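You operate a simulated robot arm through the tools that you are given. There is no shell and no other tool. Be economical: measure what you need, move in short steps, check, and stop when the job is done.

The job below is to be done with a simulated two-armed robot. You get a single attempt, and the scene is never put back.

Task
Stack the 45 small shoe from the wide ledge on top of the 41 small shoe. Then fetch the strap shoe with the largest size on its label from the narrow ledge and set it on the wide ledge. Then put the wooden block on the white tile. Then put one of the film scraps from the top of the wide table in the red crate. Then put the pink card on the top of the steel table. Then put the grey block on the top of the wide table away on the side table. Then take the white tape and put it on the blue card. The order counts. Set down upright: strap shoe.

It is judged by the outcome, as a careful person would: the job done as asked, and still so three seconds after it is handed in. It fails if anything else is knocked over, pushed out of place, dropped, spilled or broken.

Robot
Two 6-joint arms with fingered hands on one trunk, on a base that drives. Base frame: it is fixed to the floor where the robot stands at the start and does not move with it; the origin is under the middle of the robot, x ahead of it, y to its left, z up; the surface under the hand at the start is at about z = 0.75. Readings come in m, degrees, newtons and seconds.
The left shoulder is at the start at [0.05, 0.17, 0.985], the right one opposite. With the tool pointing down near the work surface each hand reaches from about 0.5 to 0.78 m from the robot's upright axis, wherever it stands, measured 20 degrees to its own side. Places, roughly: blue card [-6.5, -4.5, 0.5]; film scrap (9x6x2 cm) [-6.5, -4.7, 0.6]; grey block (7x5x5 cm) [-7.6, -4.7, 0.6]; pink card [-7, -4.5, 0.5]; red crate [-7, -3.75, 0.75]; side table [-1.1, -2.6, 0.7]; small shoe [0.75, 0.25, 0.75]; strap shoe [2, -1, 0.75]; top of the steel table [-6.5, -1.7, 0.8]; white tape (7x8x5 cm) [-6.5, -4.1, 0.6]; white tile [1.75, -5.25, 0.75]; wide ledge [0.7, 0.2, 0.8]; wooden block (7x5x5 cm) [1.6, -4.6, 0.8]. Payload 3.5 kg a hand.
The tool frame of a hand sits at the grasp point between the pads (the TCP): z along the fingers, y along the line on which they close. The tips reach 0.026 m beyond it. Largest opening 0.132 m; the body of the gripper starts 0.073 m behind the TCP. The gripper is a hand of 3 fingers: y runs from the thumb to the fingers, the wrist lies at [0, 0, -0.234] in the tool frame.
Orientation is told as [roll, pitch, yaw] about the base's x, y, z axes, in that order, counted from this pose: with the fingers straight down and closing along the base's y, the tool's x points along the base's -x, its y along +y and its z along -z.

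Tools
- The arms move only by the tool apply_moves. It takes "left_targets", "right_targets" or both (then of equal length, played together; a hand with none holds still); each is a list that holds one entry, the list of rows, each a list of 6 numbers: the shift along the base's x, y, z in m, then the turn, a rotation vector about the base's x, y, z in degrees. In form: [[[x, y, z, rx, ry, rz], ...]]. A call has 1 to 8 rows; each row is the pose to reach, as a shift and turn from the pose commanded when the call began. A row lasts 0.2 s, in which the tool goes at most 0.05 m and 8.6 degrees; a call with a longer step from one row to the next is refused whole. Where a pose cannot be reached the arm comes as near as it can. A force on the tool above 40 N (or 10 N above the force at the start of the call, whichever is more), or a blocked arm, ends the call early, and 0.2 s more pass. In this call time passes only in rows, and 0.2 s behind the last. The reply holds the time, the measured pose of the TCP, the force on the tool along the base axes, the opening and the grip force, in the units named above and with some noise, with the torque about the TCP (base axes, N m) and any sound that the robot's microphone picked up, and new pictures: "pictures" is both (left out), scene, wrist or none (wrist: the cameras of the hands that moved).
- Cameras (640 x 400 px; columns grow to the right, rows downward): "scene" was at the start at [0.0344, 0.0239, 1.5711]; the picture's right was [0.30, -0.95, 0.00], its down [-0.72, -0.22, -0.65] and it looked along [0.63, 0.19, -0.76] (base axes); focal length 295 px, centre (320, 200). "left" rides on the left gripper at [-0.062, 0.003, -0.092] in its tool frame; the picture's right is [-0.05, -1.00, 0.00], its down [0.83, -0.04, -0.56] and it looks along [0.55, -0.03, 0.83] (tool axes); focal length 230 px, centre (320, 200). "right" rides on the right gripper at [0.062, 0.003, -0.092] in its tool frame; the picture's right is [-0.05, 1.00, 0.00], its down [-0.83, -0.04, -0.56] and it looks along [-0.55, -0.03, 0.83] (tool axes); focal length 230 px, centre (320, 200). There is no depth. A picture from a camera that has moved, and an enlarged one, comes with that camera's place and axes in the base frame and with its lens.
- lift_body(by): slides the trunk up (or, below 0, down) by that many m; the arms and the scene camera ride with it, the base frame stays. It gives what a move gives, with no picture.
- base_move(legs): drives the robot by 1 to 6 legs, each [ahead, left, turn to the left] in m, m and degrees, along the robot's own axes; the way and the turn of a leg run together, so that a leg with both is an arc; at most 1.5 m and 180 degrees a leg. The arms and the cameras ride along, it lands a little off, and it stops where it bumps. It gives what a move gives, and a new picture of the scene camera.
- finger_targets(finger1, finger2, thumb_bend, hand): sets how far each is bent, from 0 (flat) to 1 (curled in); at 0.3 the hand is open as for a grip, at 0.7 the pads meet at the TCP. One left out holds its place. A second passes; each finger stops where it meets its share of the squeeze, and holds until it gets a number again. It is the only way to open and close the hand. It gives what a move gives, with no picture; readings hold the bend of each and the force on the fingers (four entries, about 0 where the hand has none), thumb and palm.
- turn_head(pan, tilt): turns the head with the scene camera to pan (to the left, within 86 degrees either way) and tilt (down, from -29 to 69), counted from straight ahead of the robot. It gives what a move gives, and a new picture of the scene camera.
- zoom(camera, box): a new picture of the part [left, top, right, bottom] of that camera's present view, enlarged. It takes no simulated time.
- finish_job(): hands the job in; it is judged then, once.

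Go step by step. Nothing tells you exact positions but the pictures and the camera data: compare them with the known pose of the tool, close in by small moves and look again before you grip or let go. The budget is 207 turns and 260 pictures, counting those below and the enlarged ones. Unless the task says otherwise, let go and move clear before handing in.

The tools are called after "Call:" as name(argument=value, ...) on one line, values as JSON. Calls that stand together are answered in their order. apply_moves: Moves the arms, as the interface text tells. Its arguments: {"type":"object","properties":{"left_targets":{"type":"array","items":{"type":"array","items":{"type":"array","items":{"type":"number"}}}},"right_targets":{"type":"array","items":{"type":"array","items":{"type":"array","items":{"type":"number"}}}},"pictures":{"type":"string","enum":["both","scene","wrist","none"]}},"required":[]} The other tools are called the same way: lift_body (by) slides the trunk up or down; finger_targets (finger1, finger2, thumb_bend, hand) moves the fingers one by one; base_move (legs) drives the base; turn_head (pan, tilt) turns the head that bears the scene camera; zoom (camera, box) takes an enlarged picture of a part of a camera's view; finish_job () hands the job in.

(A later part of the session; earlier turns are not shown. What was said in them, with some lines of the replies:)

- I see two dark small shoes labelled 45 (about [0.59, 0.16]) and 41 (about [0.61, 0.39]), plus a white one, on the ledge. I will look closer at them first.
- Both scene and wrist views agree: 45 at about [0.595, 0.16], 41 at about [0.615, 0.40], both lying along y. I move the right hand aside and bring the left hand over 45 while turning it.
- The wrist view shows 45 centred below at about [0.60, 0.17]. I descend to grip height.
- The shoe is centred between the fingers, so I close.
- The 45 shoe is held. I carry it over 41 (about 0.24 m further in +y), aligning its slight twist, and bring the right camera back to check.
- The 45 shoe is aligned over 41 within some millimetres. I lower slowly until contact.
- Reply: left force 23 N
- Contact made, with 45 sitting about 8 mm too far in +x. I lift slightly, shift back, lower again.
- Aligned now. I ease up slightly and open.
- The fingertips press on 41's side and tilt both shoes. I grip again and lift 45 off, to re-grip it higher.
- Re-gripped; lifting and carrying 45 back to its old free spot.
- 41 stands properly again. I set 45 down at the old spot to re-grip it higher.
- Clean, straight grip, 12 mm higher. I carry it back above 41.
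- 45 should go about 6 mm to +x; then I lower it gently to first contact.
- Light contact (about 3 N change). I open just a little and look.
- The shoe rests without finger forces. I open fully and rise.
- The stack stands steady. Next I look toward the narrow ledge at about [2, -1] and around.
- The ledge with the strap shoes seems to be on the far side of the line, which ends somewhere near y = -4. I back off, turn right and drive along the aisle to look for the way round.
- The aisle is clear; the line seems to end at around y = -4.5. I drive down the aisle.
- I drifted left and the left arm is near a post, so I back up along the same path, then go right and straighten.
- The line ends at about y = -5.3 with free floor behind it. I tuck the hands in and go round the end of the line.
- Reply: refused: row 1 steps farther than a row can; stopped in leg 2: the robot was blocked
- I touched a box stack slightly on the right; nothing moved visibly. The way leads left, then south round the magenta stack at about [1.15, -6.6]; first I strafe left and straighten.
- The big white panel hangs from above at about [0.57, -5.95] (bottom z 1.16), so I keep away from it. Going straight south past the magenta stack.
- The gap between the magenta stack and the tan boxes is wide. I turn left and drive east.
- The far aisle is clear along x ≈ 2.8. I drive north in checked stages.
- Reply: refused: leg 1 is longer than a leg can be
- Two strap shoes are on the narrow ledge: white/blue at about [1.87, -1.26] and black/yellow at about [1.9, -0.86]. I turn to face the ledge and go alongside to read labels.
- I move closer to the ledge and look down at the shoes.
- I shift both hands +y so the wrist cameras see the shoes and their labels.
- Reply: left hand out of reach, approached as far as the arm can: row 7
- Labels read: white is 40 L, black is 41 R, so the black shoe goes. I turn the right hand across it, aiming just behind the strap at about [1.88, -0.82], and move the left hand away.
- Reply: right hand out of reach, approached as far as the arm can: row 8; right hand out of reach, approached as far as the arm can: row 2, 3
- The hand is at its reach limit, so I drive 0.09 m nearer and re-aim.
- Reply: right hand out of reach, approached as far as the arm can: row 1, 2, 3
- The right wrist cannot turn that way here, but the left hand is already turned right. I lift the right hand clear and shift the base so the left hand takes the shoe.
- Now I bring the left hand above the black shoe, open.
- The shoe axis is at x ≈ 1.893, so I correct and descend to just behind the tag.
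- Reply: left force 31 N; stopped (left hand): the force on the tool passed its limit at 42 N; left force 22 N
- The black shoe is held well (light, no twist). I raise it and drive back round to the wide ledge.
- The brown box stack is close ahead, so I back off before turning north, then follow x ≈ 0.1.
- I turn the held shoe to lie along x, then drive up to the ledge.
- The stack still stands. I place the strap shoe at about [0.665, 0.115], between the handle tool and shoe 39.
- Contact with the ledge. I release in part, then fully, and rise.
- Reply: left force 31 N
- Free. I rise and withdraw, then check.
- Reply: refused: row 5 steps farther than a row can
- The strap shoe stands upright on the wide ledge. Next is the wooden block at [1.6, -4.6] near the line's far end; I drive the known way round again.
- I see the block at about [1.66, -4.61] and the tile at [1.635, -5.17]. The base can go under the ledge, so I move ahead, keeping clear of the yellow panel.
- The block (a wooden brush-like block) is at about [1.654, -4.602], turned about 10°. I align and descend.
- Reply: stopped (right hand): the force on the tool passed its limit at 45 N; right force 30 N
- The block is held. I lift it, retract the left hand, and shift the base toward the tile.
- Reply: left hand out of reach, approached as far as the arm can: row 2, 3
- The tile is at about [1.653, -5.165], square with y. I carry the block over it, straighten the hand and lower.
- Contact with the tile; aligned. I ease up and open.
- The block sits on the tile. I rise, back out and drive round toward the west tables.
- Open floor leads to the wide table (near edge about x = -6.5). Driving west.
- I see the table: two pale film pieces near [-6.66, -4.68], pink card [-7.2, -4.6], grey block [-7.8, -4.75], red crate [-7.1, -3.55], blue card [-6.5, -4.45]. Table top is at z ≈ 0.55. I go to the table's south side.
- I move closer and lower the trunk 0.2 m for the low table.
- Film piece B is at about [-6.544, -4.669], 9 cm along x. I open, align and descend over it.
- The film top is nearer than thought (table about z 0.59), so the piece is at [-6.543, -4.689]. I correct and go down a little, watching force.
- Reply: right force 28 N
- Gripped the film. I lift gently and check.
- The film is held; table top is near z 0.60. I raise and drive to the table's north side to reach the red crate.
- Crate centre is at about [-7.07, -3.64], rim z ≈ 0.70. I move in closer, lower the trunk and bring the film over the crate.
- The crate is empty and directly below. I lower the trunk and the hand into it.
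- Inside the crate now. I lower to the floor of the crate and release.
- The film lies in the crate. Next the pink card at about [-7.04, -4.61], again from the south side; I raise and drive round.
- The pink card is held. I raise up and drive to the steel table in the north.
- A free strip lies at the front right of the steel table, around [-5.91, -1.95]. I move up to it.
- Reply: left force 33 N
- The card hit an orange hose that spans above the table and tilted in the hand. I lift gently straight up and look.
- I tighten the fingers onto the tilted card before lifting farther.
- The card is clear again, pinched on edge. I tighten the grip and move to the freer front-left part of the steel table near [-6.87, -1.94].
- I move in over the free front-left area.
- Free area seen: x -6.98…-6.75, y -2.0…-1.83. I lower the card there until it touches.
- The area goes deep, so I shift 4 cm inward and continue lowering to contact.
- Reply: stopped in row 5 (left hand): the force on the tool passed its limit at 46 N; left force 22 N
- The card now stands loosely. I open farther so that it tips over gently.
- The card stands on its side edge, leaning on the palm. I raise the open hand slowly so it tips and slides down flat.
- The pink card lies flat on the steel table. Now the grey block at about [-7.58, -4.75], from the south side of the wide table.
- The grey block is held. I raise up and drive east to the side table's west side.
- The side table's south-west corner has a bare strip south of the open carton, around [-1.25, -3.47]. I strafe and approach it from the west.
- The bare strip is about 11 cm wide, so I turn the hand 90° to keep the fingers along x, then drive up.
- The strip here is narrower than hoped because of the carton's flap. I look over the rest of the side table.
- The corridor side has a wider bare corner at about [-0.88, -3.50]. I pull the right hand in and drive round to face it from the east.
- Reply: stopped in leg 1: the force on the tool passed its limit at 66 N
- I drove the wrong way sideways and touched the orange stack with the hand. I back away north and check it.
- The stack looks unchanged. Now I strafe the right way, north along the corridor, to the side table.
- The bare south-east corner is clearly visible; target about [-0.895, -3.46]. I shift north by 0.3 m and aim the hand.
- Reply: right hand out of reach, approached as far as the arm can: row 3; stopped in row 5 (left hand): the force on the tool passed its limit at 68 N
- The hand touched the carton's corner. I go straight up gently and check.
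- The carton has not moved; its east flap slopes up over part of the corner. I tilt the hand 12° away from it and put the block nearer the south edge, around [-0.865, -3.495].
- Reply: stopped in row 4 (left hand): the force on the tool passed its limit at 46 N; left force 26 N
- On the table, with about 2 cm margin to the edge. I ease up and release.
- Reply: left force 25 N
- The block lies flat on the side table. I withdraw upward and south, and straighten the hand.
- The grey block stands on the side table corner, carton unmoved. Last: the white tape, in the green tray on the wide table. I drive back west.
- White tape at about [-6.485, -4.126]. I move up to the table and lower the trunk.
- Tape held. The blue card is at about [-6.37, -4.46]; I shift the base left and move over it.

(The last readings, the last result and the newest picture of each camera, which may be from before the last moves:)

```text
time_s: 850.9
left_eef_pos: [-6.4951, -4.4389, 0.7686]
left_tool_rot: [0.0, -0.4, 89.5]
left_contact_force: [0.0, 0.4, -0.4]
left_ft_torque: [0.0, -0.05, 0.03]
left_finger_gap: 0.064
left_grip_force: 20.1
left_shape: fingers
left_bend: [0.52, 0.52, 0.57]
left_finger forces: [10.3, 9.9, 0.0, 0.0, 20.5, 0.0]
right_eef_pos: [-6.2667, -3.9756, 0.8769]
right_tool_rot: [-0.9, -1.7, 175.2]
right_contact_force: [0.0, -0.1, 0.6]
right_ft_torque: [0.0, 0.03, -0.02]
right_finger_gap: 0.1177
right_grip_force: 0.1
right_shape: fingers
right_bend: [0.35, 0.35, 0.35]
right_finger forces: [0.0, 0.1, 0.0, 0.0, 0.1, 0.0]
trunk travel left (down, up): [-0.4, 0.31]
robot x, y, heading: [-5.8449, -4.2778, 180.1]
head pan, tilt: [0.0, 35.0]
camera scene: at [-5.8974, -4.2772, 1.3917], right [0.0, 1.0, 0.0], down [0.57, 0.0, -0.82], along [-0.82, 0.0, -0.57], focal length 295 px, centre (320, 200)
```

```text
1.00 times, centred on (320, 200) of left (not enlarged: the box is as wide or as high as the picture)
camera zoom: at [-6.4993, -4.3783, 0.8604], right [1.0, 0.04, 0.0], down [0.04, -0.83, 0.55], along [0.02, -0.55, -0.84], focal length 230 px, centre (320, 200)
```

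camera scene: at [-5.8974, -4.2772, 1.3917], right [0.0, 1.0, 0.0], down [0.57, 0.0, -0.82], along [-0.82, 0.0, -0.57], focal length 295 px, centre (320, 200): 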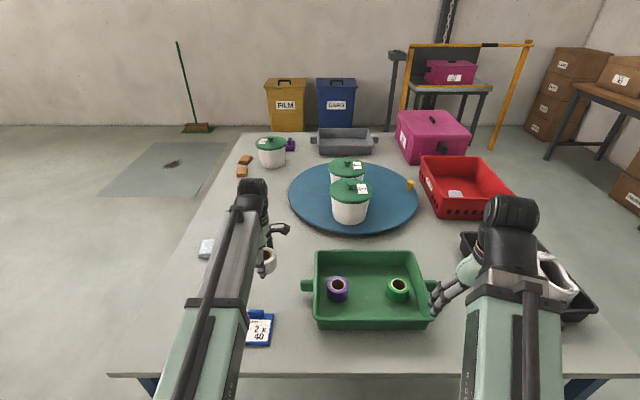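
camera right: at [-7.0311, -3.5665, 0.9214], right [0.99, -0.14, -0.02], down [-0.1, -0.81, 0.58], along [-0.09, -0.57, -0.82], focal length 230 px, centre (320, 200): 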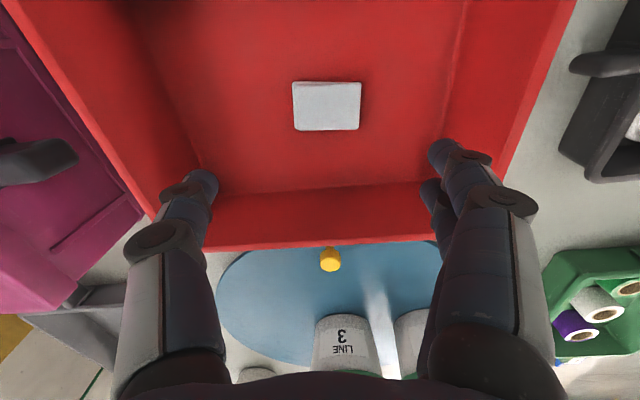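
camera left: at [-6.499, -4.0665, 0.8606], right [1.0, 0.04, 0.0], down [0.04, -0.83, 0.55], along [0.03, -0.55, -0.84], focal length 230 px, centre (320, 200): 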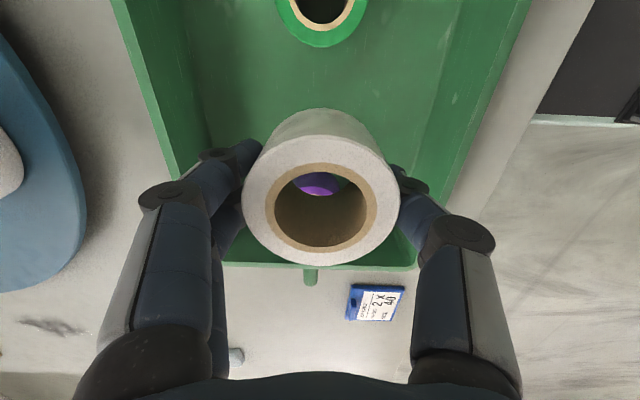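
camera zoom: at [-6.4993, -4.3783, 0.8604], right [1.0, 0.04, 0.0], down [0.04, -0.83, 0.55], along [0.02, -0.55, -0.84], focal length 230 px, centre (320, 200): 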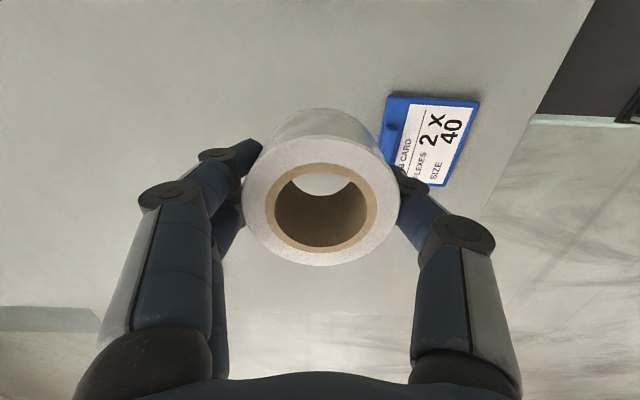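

The clip lies on the card's west side, so I turn the hand 90° to keep the fingers clear of it, moving above the card's flat part.

Call:
apply_moves(left_targets=[[[0.015, -0.003, 0.02, 0, 0, 8.5], [0.03, -0.006, 0.03, 0, 0, 17], [0.045, -0.01, 0.03, 0, 0, 25.5], [0.06, -0.014, 0.03, 0, 0, 34], [0.075, -0.018, 0.03, 0, 0, 42.5], [0.09, -0.022, 0.03, 0, 0, 51], [0.105, -0.026, 0.03, 0, 0, 59.5], [0.12, -0.028, 0.03, 0, 0, 68]]], pictures="none")

Call:
apply_moves(left_targets=[[[0.003, 0, 0, 0, 0, 8.5], [0.005, 0, -0.02, 0, 0, 17], [0.005, 0, -0.06, 0, 0, 22]]], pictures="both")

```text
time_s: 852.7
left_eef_pos: [-6.377, -4.4688, 0.7988]
left_tool_rot: [0.0, -0.5, 157.7]
left_contact_force: [-0.8, 0.3, -0.7]
left_ft_torque: [0.01, -0.01, 0.0]
left_finger_gap: 0.0637
left_grip_force: 20.6
left_shape: fingers
left_bend: [0.52, 0.52, 0.57]
left_finger forces: [10.4, 9.9, 0.0, 0.1, 20.5, 0.0]
right_eef_pos: [-6.266, -3.9766, 0.8768]
right_tool_rot: [-1.0, -1.7, 175.2]
right_contact_force: [0.6, 0.4, -0.1]
right_ft_torque: [0.03, 0.0, 0.0]
right_finger_gap: 0.1176
right_grip_force: 0.0
right_shape: fingers
right_bend: [0.35, 0.35, 0.35]
right_finger forces: [0.0, 0.0, 0.1, 0.0, 0.0, 0.0]
trunk travel left (down, up): [-0.4, 0.31]
robot x, y, heading: [-5.8466, -4.2778, 179.8]
head pan, tilt: [0.0, 35.0]
```

```text
time_s: 853.5
left_eef_pos: [-6.3715, -4.4667, 0.7392]
left_tool_rot: [0.0, -0.4, 179.7]
left_contact_force: [-0.1, 0.7, -0.4]
left_ft_torque: [-0.01, -0.05, 0.01]
left_finger_gap: 0.0641
left_grip_force: 20.4
left_shape: fingers
left_bend: [0.52, 0.52, 0.57]
left_finger forces: [10.3, 9.9, 0.0, 0.0, 20.5, 0.0]
right_eef_pos: [-6.266, -3.9761, 0.8765]
right_tool_rot: [-1.0, -1.7, 175.2]
right_contact_force: [0.4, -1.0, 0.6]
right_ft_torque: [0.0, 0.01, 0.0]
right_finger_gap: 0.1179
right_grip_force: 0.1
right_shape: fingers
right_bend: [0.35, 0.35, 0.35]
right_finger forces: [0.0, 0.0, 0.0, 0.1, 0.1, 0.0]
trunk travel left (down, up): [-0.4, 0.31]
robot x, y, heading: [-5.8518, -4.2776, 180.0]
head pan, tilt: [0.0, 35.0]
camera scene: at [-5.8974, -4.2771, 1.3917], right [0.0, 1.0, 0.0], down [0.57, 0.0, -0.82], along [-0.82, 0.0, -0.57], focal length 295 px, centre (320, 200)
camera left: at [-6.4329, -4.4707, 0.8299], right [-0.05, 1.0, 0.0], down [0.83, 0.04, 0.55], along [0.55, 0.03, -0.84], focal length 230 px, centre (320, 200)
```

scene: 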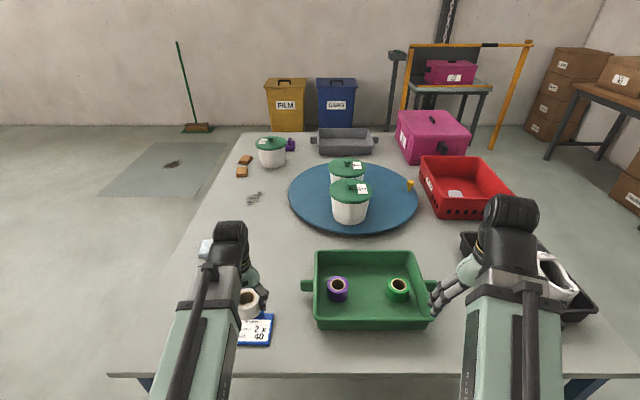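
left: 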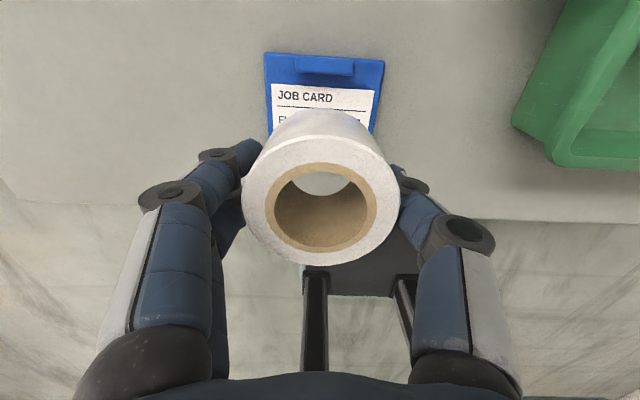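

The tape is centred over the card's label. I lower it to contact.

Call:
apply_moves(left_targets=[[[0, 0, -0.04, 0, 0, 0], [0, 0, -0.075, 0, 0, 0], [0, 0, -0.085, 0, 0, 0], [0, 0, -0.09, 0, 0, 0], [0, 0, -0.095, 0, 0, 0]]], pictures="none")

```text
time_s: 854.7
left_eef_pos: [-6.3711, -4.4675, 0.6434]
left_tool_rot: [0.0, -0.4, 179.5]
left_contact_force: [-0.2, -0.8, -0.4]
left_ft_torque: [-0.01, 0.0, -0.01]
left_finger_gap: 0.0639
left_grip_force: 21.1
left_shape: fingers
left_bend: [0.52, 0.52, 0.57]
left_finger forces: [10.3, 10.4, 0.1, 0.0, 20.3, 0.1]
right_eef_pos: [-6.266, -3.9764, 0.8766]
right_tool_rot: [-1.0, -1.6, 175.2]
right_contact_force: [0.7, -0.5, 0.4]
right_ft_torque: [0.02, -0.04, -0.02]
right_finger_gap: 0.1179
right_grip_force: 0.1
right_shape: fingers
right_bend: [0.35, 0.35, 0.35]
right_finger forces: [0.0, 0.0, 0.0, 0.0, 0.1, 0.1]
trunk travel left (down, up): [-0.4, 0.31]
robot x, y, heading: [-5.8487, -4.2799, 180.0]
head pan, tilt: [0.0, 35.0]
```

Call:
apply_moves(left_targets=[[[0, 0, -0.002, 0, 0, 0], [0, 0, -0.004, 0, 0, 0], [0, 0, -0.006, 0, 0, 0]]], pictures="wrist")

```text
time_s: 855.5
left_eef_pos: [-6.3711, -4.4676, 0.642]
left_tool_rot: [0.2, -0.8, 179.6]
left_contact_force: [3.7, 0.0, 23.1]
left_ft_torque: [-0.88, -0.33, 0.16]
left_finger_gap: 0.0638
left_grip_force: 32.5
left_shape: fingers
left_bend: [0.54, 0.56, 0.57]
left_finger forces: [19.0, 25.0, 0.0, 0.1, 21.2, 0.0]
right_eef_pos: [-6.2659, -3.9761, 0.8775]
right_tool_rot: [-1.1, -1.9, 175.2]
right_contact_force: [0.2, 0.4, -0.3]
right_ft_torque: [0.0, 0.0, -0.02]
right_finger_gap: 0.1178
right_grip_force: 0.0
right_shape: fingers
right_bend: [0.35, 0.35, 0.35]
right_finger forces: [0.0, 0.0, 0.0, 0.0, 0.1, 0.1]
trunk travel left (down, up): [-0.4, 0.31]
robot x, y, heading: [-5.8493, -4.2758, 179.9]
head pan, tilt: [0.0, 35.0]
stopped in row 3 (left hand): the force on the tool passed its limit at 43 N (the readings are from after the stop); the commanded pose is now the measured one
camera left: at [-6.4318, -4.4702, 0.7342], right [-0.04, 1.0, 0.0], down [0.84, 0.04, 0.54], along [0.54, 0.02, -0.84], focal length 230 px, centre (320, 200)
```

left: 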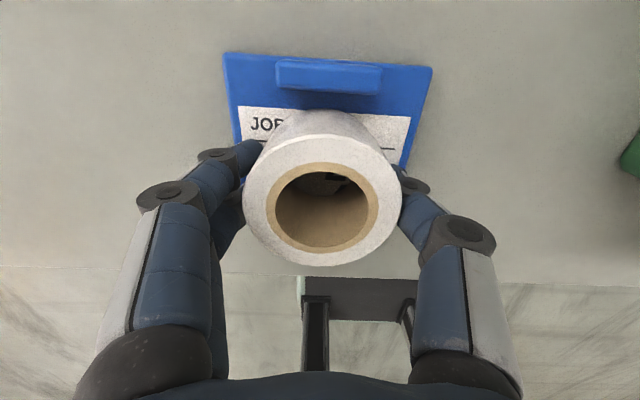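

Contact. I ease up and release in steps, raising as the tips straighten.

Call:
apply_moves(left_targets=[[[0, 0, 0.002, 0, 0, 0]]], pictures="none")

Call:
finger_targets(hand="left", finger1=0.49, finger2=0.49, thumb_bend=0.53)

Call:
apply_moves(left_targets=[[[0, 0, 0.005, 0, 0, 0], [0, 0, 0.01, 0, 0, 0]]], pictures="wrist")

```text
time_s: 855.9
left_eef_pos: [-6.3708, -4.4675, 0.6418]
left_tool_rot: [0.1, -0.7, 179.6]
left_contact_force: [2.9, -0.8, 8.7]
left_ft_torque: [-0.39, -0.14, 0.09]
left_finger_gap: 0.0638
left_grip_force: 25.6
left_shape: fingers
left_bend: [0.53, 0.55, 0.57]
left_finger forces: [13.7, 16.3, 0.0, 0.1, 20.4, 0.0]
right_eef_pos: [-6.2654, -3.976, 0.8763]
right_tool_rot: [-1.0, -1.7, 175.3]
right_contact_force: [0.2, -0.6, -0.2]
right_ft_torque: [-0.03, -0.02, 0.0]
right_finger_gap: 0.1178
right_grip_force: 0.1
right_shape: fingers
right_bend: [0.35, 0.35, 0.35]
right_finger forces: [0.1, 0.0, 0.0, 0.0, 0.1, 0.0]
trunk travel left (down, up): [-0.4, 0.31]
robot x, y, heading: [-5.8522, -4.276, 179.8]
head pan, tilt: [0.0, 35.0]
```

```text
time_s: 856.9
left_eef_pos: [-6.3715, -4.4675, 0.6427]
left_tool_rot: [0.1, -0.7, 179.5]
left_contact_force: [1.0, 1.7, 9.1]
left_ft_torque: [0.12, -0.13, 0.0]
left_finger_gap: 0.0683
left_grip_force: 4.3
left_shape: fingers
left_bend: [0.49, 0.5, 0.52]
left_finger forces: [0.2, 3.6, 0.0, 0.0, 5.3, 0.1]
right_eef_pos: [-6.2657, -3.9763, 0.8761]
right_tool_rot: [-1.0, -1.7, 175.2]
right_contact_force: [-0.7, 0.0, -0.1]
right_ft_torque: [0.02, 0.02, 0.0]
right_finger_gap: 0.1178
right_grip_force: 0.0
right_shape: fingers
right_bend: [0.35, 0.35, 0.35]
right_finger forces: [0.0, 0.0, 0.0, 0.0, 0.0, 0.0]
trunk travel left (down, up): [-0.4, 0.31]
robot x, y, heading: [-5.8466, -4.2776, 180.0]
head pan, tilt: [0.0, 35.0]
```

```text
time_s: 857.5
left_eef_pos: [-6.3722, -4.4683, 0.6537]
left_tool_rot: [0.1, -0.6, 179.4]
left_contact_force: [0.3, -0.1, -1.2]
left_ft_torque: [0.02, 0.0, 0.04]
left_finger_gap: 0.0677
left_grip_force: 1.1
left_shape: fingers
left_bend: [0.48, 0.49, 0.52]
left_finger forces: [0.7, 0.5, 0.1, 0.0, 1.2, 0.0]
right_eef_pos: [-6.2653, -3.9756, 0.8774]
right_tool_rot: [-1.0, -1.7, 175.2]
right_contact_force: [0.2, -0.9, -0.4]
right_ft_torque: [-0.04, -0.01, 0.03]
right_finger_gap: 0.1179
right_grip_force: 0.1
right_shape: fingers
right_bend: [0.35, 0.35, 0.35]
right_finger forces: [0.0, 0.0, 0.0, 0.0, 0.0, 0.1]
trunk travel left (down, up): [-0.4, 0.31]
robot x, y, heading: [-5.8483, -4.2779, 180.0]
head pan, tilt: [0.0, 35.0]
camera left: at [-6.433, -4.4705, 0.7447], right [-0.04, 1.0, 0.0], down [0.84, 0.04, 0.55], along [0.54, 0.02, -0.84], focal length 230 px, centre (320, 200)
```

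left: 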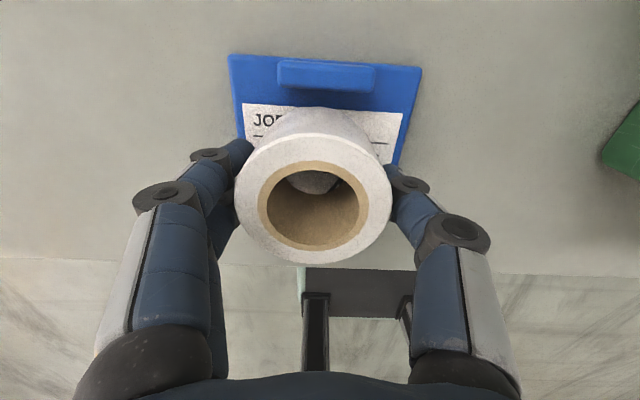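

The tape stuck lightly to the fingers and came up; I lower it again and then open wider.

Call:
apply_moves(left_targets=[[[0, 0, -0.005, 0, 0, 0], [0, 0, -0.009, 0, 0, 0]]], pictures="none")

Call:
finger_targets(hand="left", finger1=0.43, finger2=0.43, thumb_bend=0.45)

Call:
zoom(camera="left", box=[0, 0, 640, 400])

```text
time_s: 858.1
left_eef_pos: [-6.3723, -4.4668, 0.6446]
left_tool_rot: [0.1, -0.7, 179.5]
left_contact_force: [0.5, 0.2, -0.5]
left_ft_torque: [0.0, -0.02, 0.04]
left_finger_gap: 0.0677
left_grip_force: 1.0
left_shape: fingers
left_bend: [0.48, 0.49, 0.52]
left_finger forces: [0.7, 0.5, 0.1, 0.1, 1.4, 0.0]
right_eef_pos: [-6.2655, -3.9764, 0.8775]
right_tool_rot: [-1.0, -1.7, 175.2]
right_contact_force: [0.6, -0.4, 0.3]
right_ft_torque: [0.01, 0.02, -0.02]
right_finger_gap: 0.1181
right_grip_force: 0.2
right_shape: fingers
right_bend: [0.35, 0.35, 0.35]
right_finger forces: [0.0, 0.1, 0.0, 0.0, 0.0, 0.0]
trunk travel left (down, up): [-0.4, 0.31]
robot x, y, heading: [-5.8465, -4.2764, 180.1]
head pan, tilt: [0.0, 35.0]
```

```text
time_s: 859.1
left_eef_pos: [-6.3717, -4.467, 0.6431]
left_tool_rot: [0.1, -0.8, 179.5]
left_contact_force: [-0.2, -0.4, 0.1]
left_ft_torque: [-0.01, -0.01, 0.0]
left_finger_gap: 0.0874
left_grip_force: 0.1
left_shape: fingers
left_bend: [0.43, 0.43, 0.45]
left_finger forces: [0.0, 0.0, 0.0, 0.0, 0.1, 0.0]
right_eef_pos: [-6.2675, -3.9765, 0.8771]
right_tool_rot: [-1.0, -1.6, 175.2]
right_contact_force: [0.1, 0.2, -0.1]
right_ft_torque: [0.01, 0.0, -0.02]
right_finger_gap: 0.1178
right_grip_force: 0.1
right_shape: fingers
right_bend: [0.35, 0.35, 0.35]
right_finger forces: [0.1, 0.0, 0.0, 0.0, 0.0, 0.0]
trunk travel left (down, up): [-0.4, 0.31]
robot x, y, heading: [-5.8479, -4.2762, 180.2]
head pan, tilt: [0.0, 35.0]
```

```text
1.00 times, centred on (320, 200) of left (not enlarged: the box is as wide or as high as the picture)
camera zoom: at [-6.4328, -4.4691, 0.7352], right [-0.04, 1.0, 0.0], down [0.84, 0.04, 0.55], along [0.55, 0.02, -0.84], focal length 230 px, centre (320, 200)
```

zoom: 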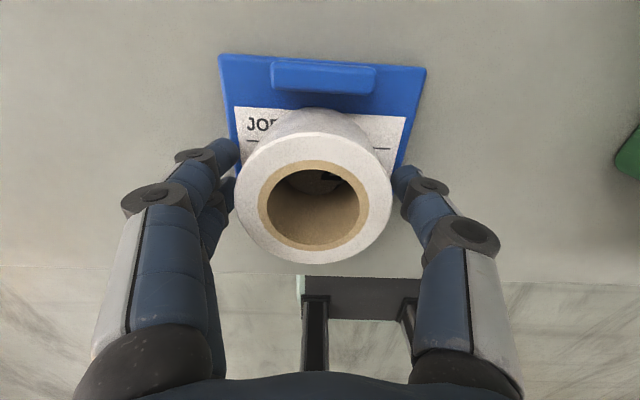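

The tape stands free on the card. I rise clear and check.

Call:
apply_moves(left_targets=[[[0, 0.001, 0.01, 0, 0, 0], [0, 0.001, 0.03, 0, 0, 0], [0, 0.001, 0.07, 0, 0, 0], [0, 0, 0.11, 0, 0, 0], [0, 0, 0.15, 0, 0, 0], [0, -0.02, 0.19, 0, 0, 0], [0, -0.06, 0.2, 0, 0, 0], [0.02, -0.1, 0.21, 0, 0, 0]]], pictures="both")

Call:
zoom(camera="scene", box=[200, 270, 328, 350])

```text
time_s: 860.9
left_eef_pos: [-6.3523, -4.5672, 0.8523]
left_tool_rot: [0.0, -0.6, 179.6]
left_contact_force: [0.6, -0.1, -0.4]
left_ft_torque: [-0.01, 0.0, 0.0]
left_finger_gap: 0.0879
left_grip_force: 0.1
left_shape: fingers
left_bend: [0.43, 0.43, 0.45]
left_finger forces: [0.0, 0.0, 0.1, 0.0, 0.0, 0.0]
right_eef_pos: [-6.2662, -3.9775, 0.8777]
right_tool_rot: [-1.0, -1.7, 175.2]
right_contact_force: [-0.1, 0.4, -0.5]
right_ft_torque: [-0.04, 0.02, 0.0]
right_finger_gap: 0.1177
right_grip_force: 0.0
right_shape: fingers
right_bend: [0.35, 0.35, 0.35]
right_finger forces: [0.1, 0.1, 0.0, 0.1, 0.0, 0.0]
trunk travel left (down, up): [-0.4, 0.31]
robot x, y, heading: [-5.8488, -4.2782, 179.8]
head pan, tilt: [0.0, 35.0]
camera scene: at [-5.8973, -4.2771, 1.3917], right [0.0, 1.0, 0.0], down [0.57, 0.0, -0.82], along [-0.82, 0.0, -0.57], focal length 295 px, centre (320, 200)
camera left: at [-6.4123, -4.5694, 0.9452], right [-0.04, 1.0, 0.0], down [0.84, 0.04, 0.55], along [0.55, 0.02, -0.84], focal length 230 px, centre (320, 200)
```

scene: 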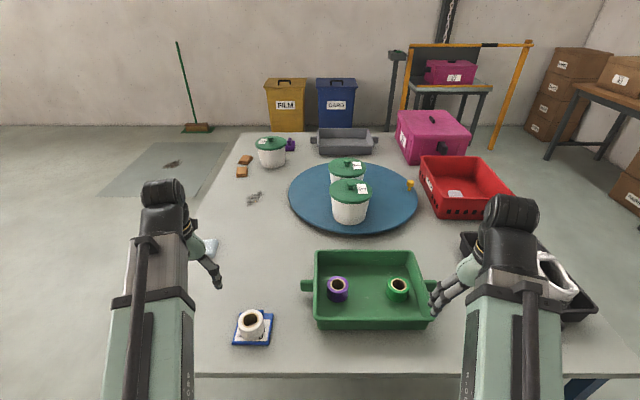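
left: 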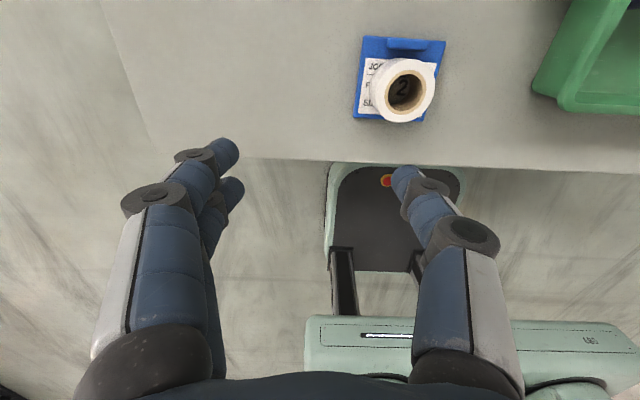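

```text
5.00 times, centred on (264, 310) of scene
camera zoom: at [-5.8973, -4.2771, 1.3917], right [0.0, 1.0, 0.0], down [0.57, 0.0, -0.82], along [-0.82, 0.0, -0.57], focal length 1474 px, centre (600, -350)
```

zoom: 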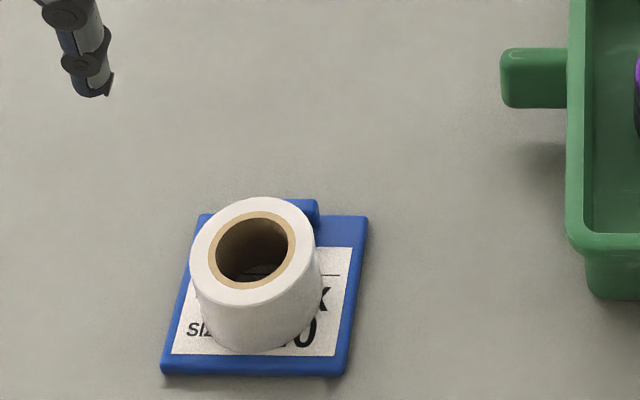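

The tape stands flat on the blue card, the hands are clear, and every part has been done in the order asked. Handing in.

Call:
finish_job()

```text
The job is handed in.
```

I did all seven parts in the order asked and handed the job in, with both hands clear. I read the two strap shoes as 40 L and 41 R, so I moved the black 41 R. It stands upright on the wide ledge.

Some things went less cleanly than the outcome suggests:

- **Shoe stack:** My first placement tilted both shoes, so I re-gripped the 45 higher and set it down again. When I last looked, the stack stood steady.
- **Pink card:** On the first try it knocked against the orange arm of the tool on the steel table and tilted in the hand. It was finally set down on edge and tipped over flat, face up, at the front left.
- **Grey block:** It sits about 1 to 2 cm from the side table's south edge. On the way down the hand pressed on the shoe carton there. The carton did not visibly move.
- **Box stacks near the line:** While driving, the robot was stopped once by what was probably the orange stack. Later the left hand touched that stack with about 66 N. It looked the same afterwards, but I only checked it by camera.
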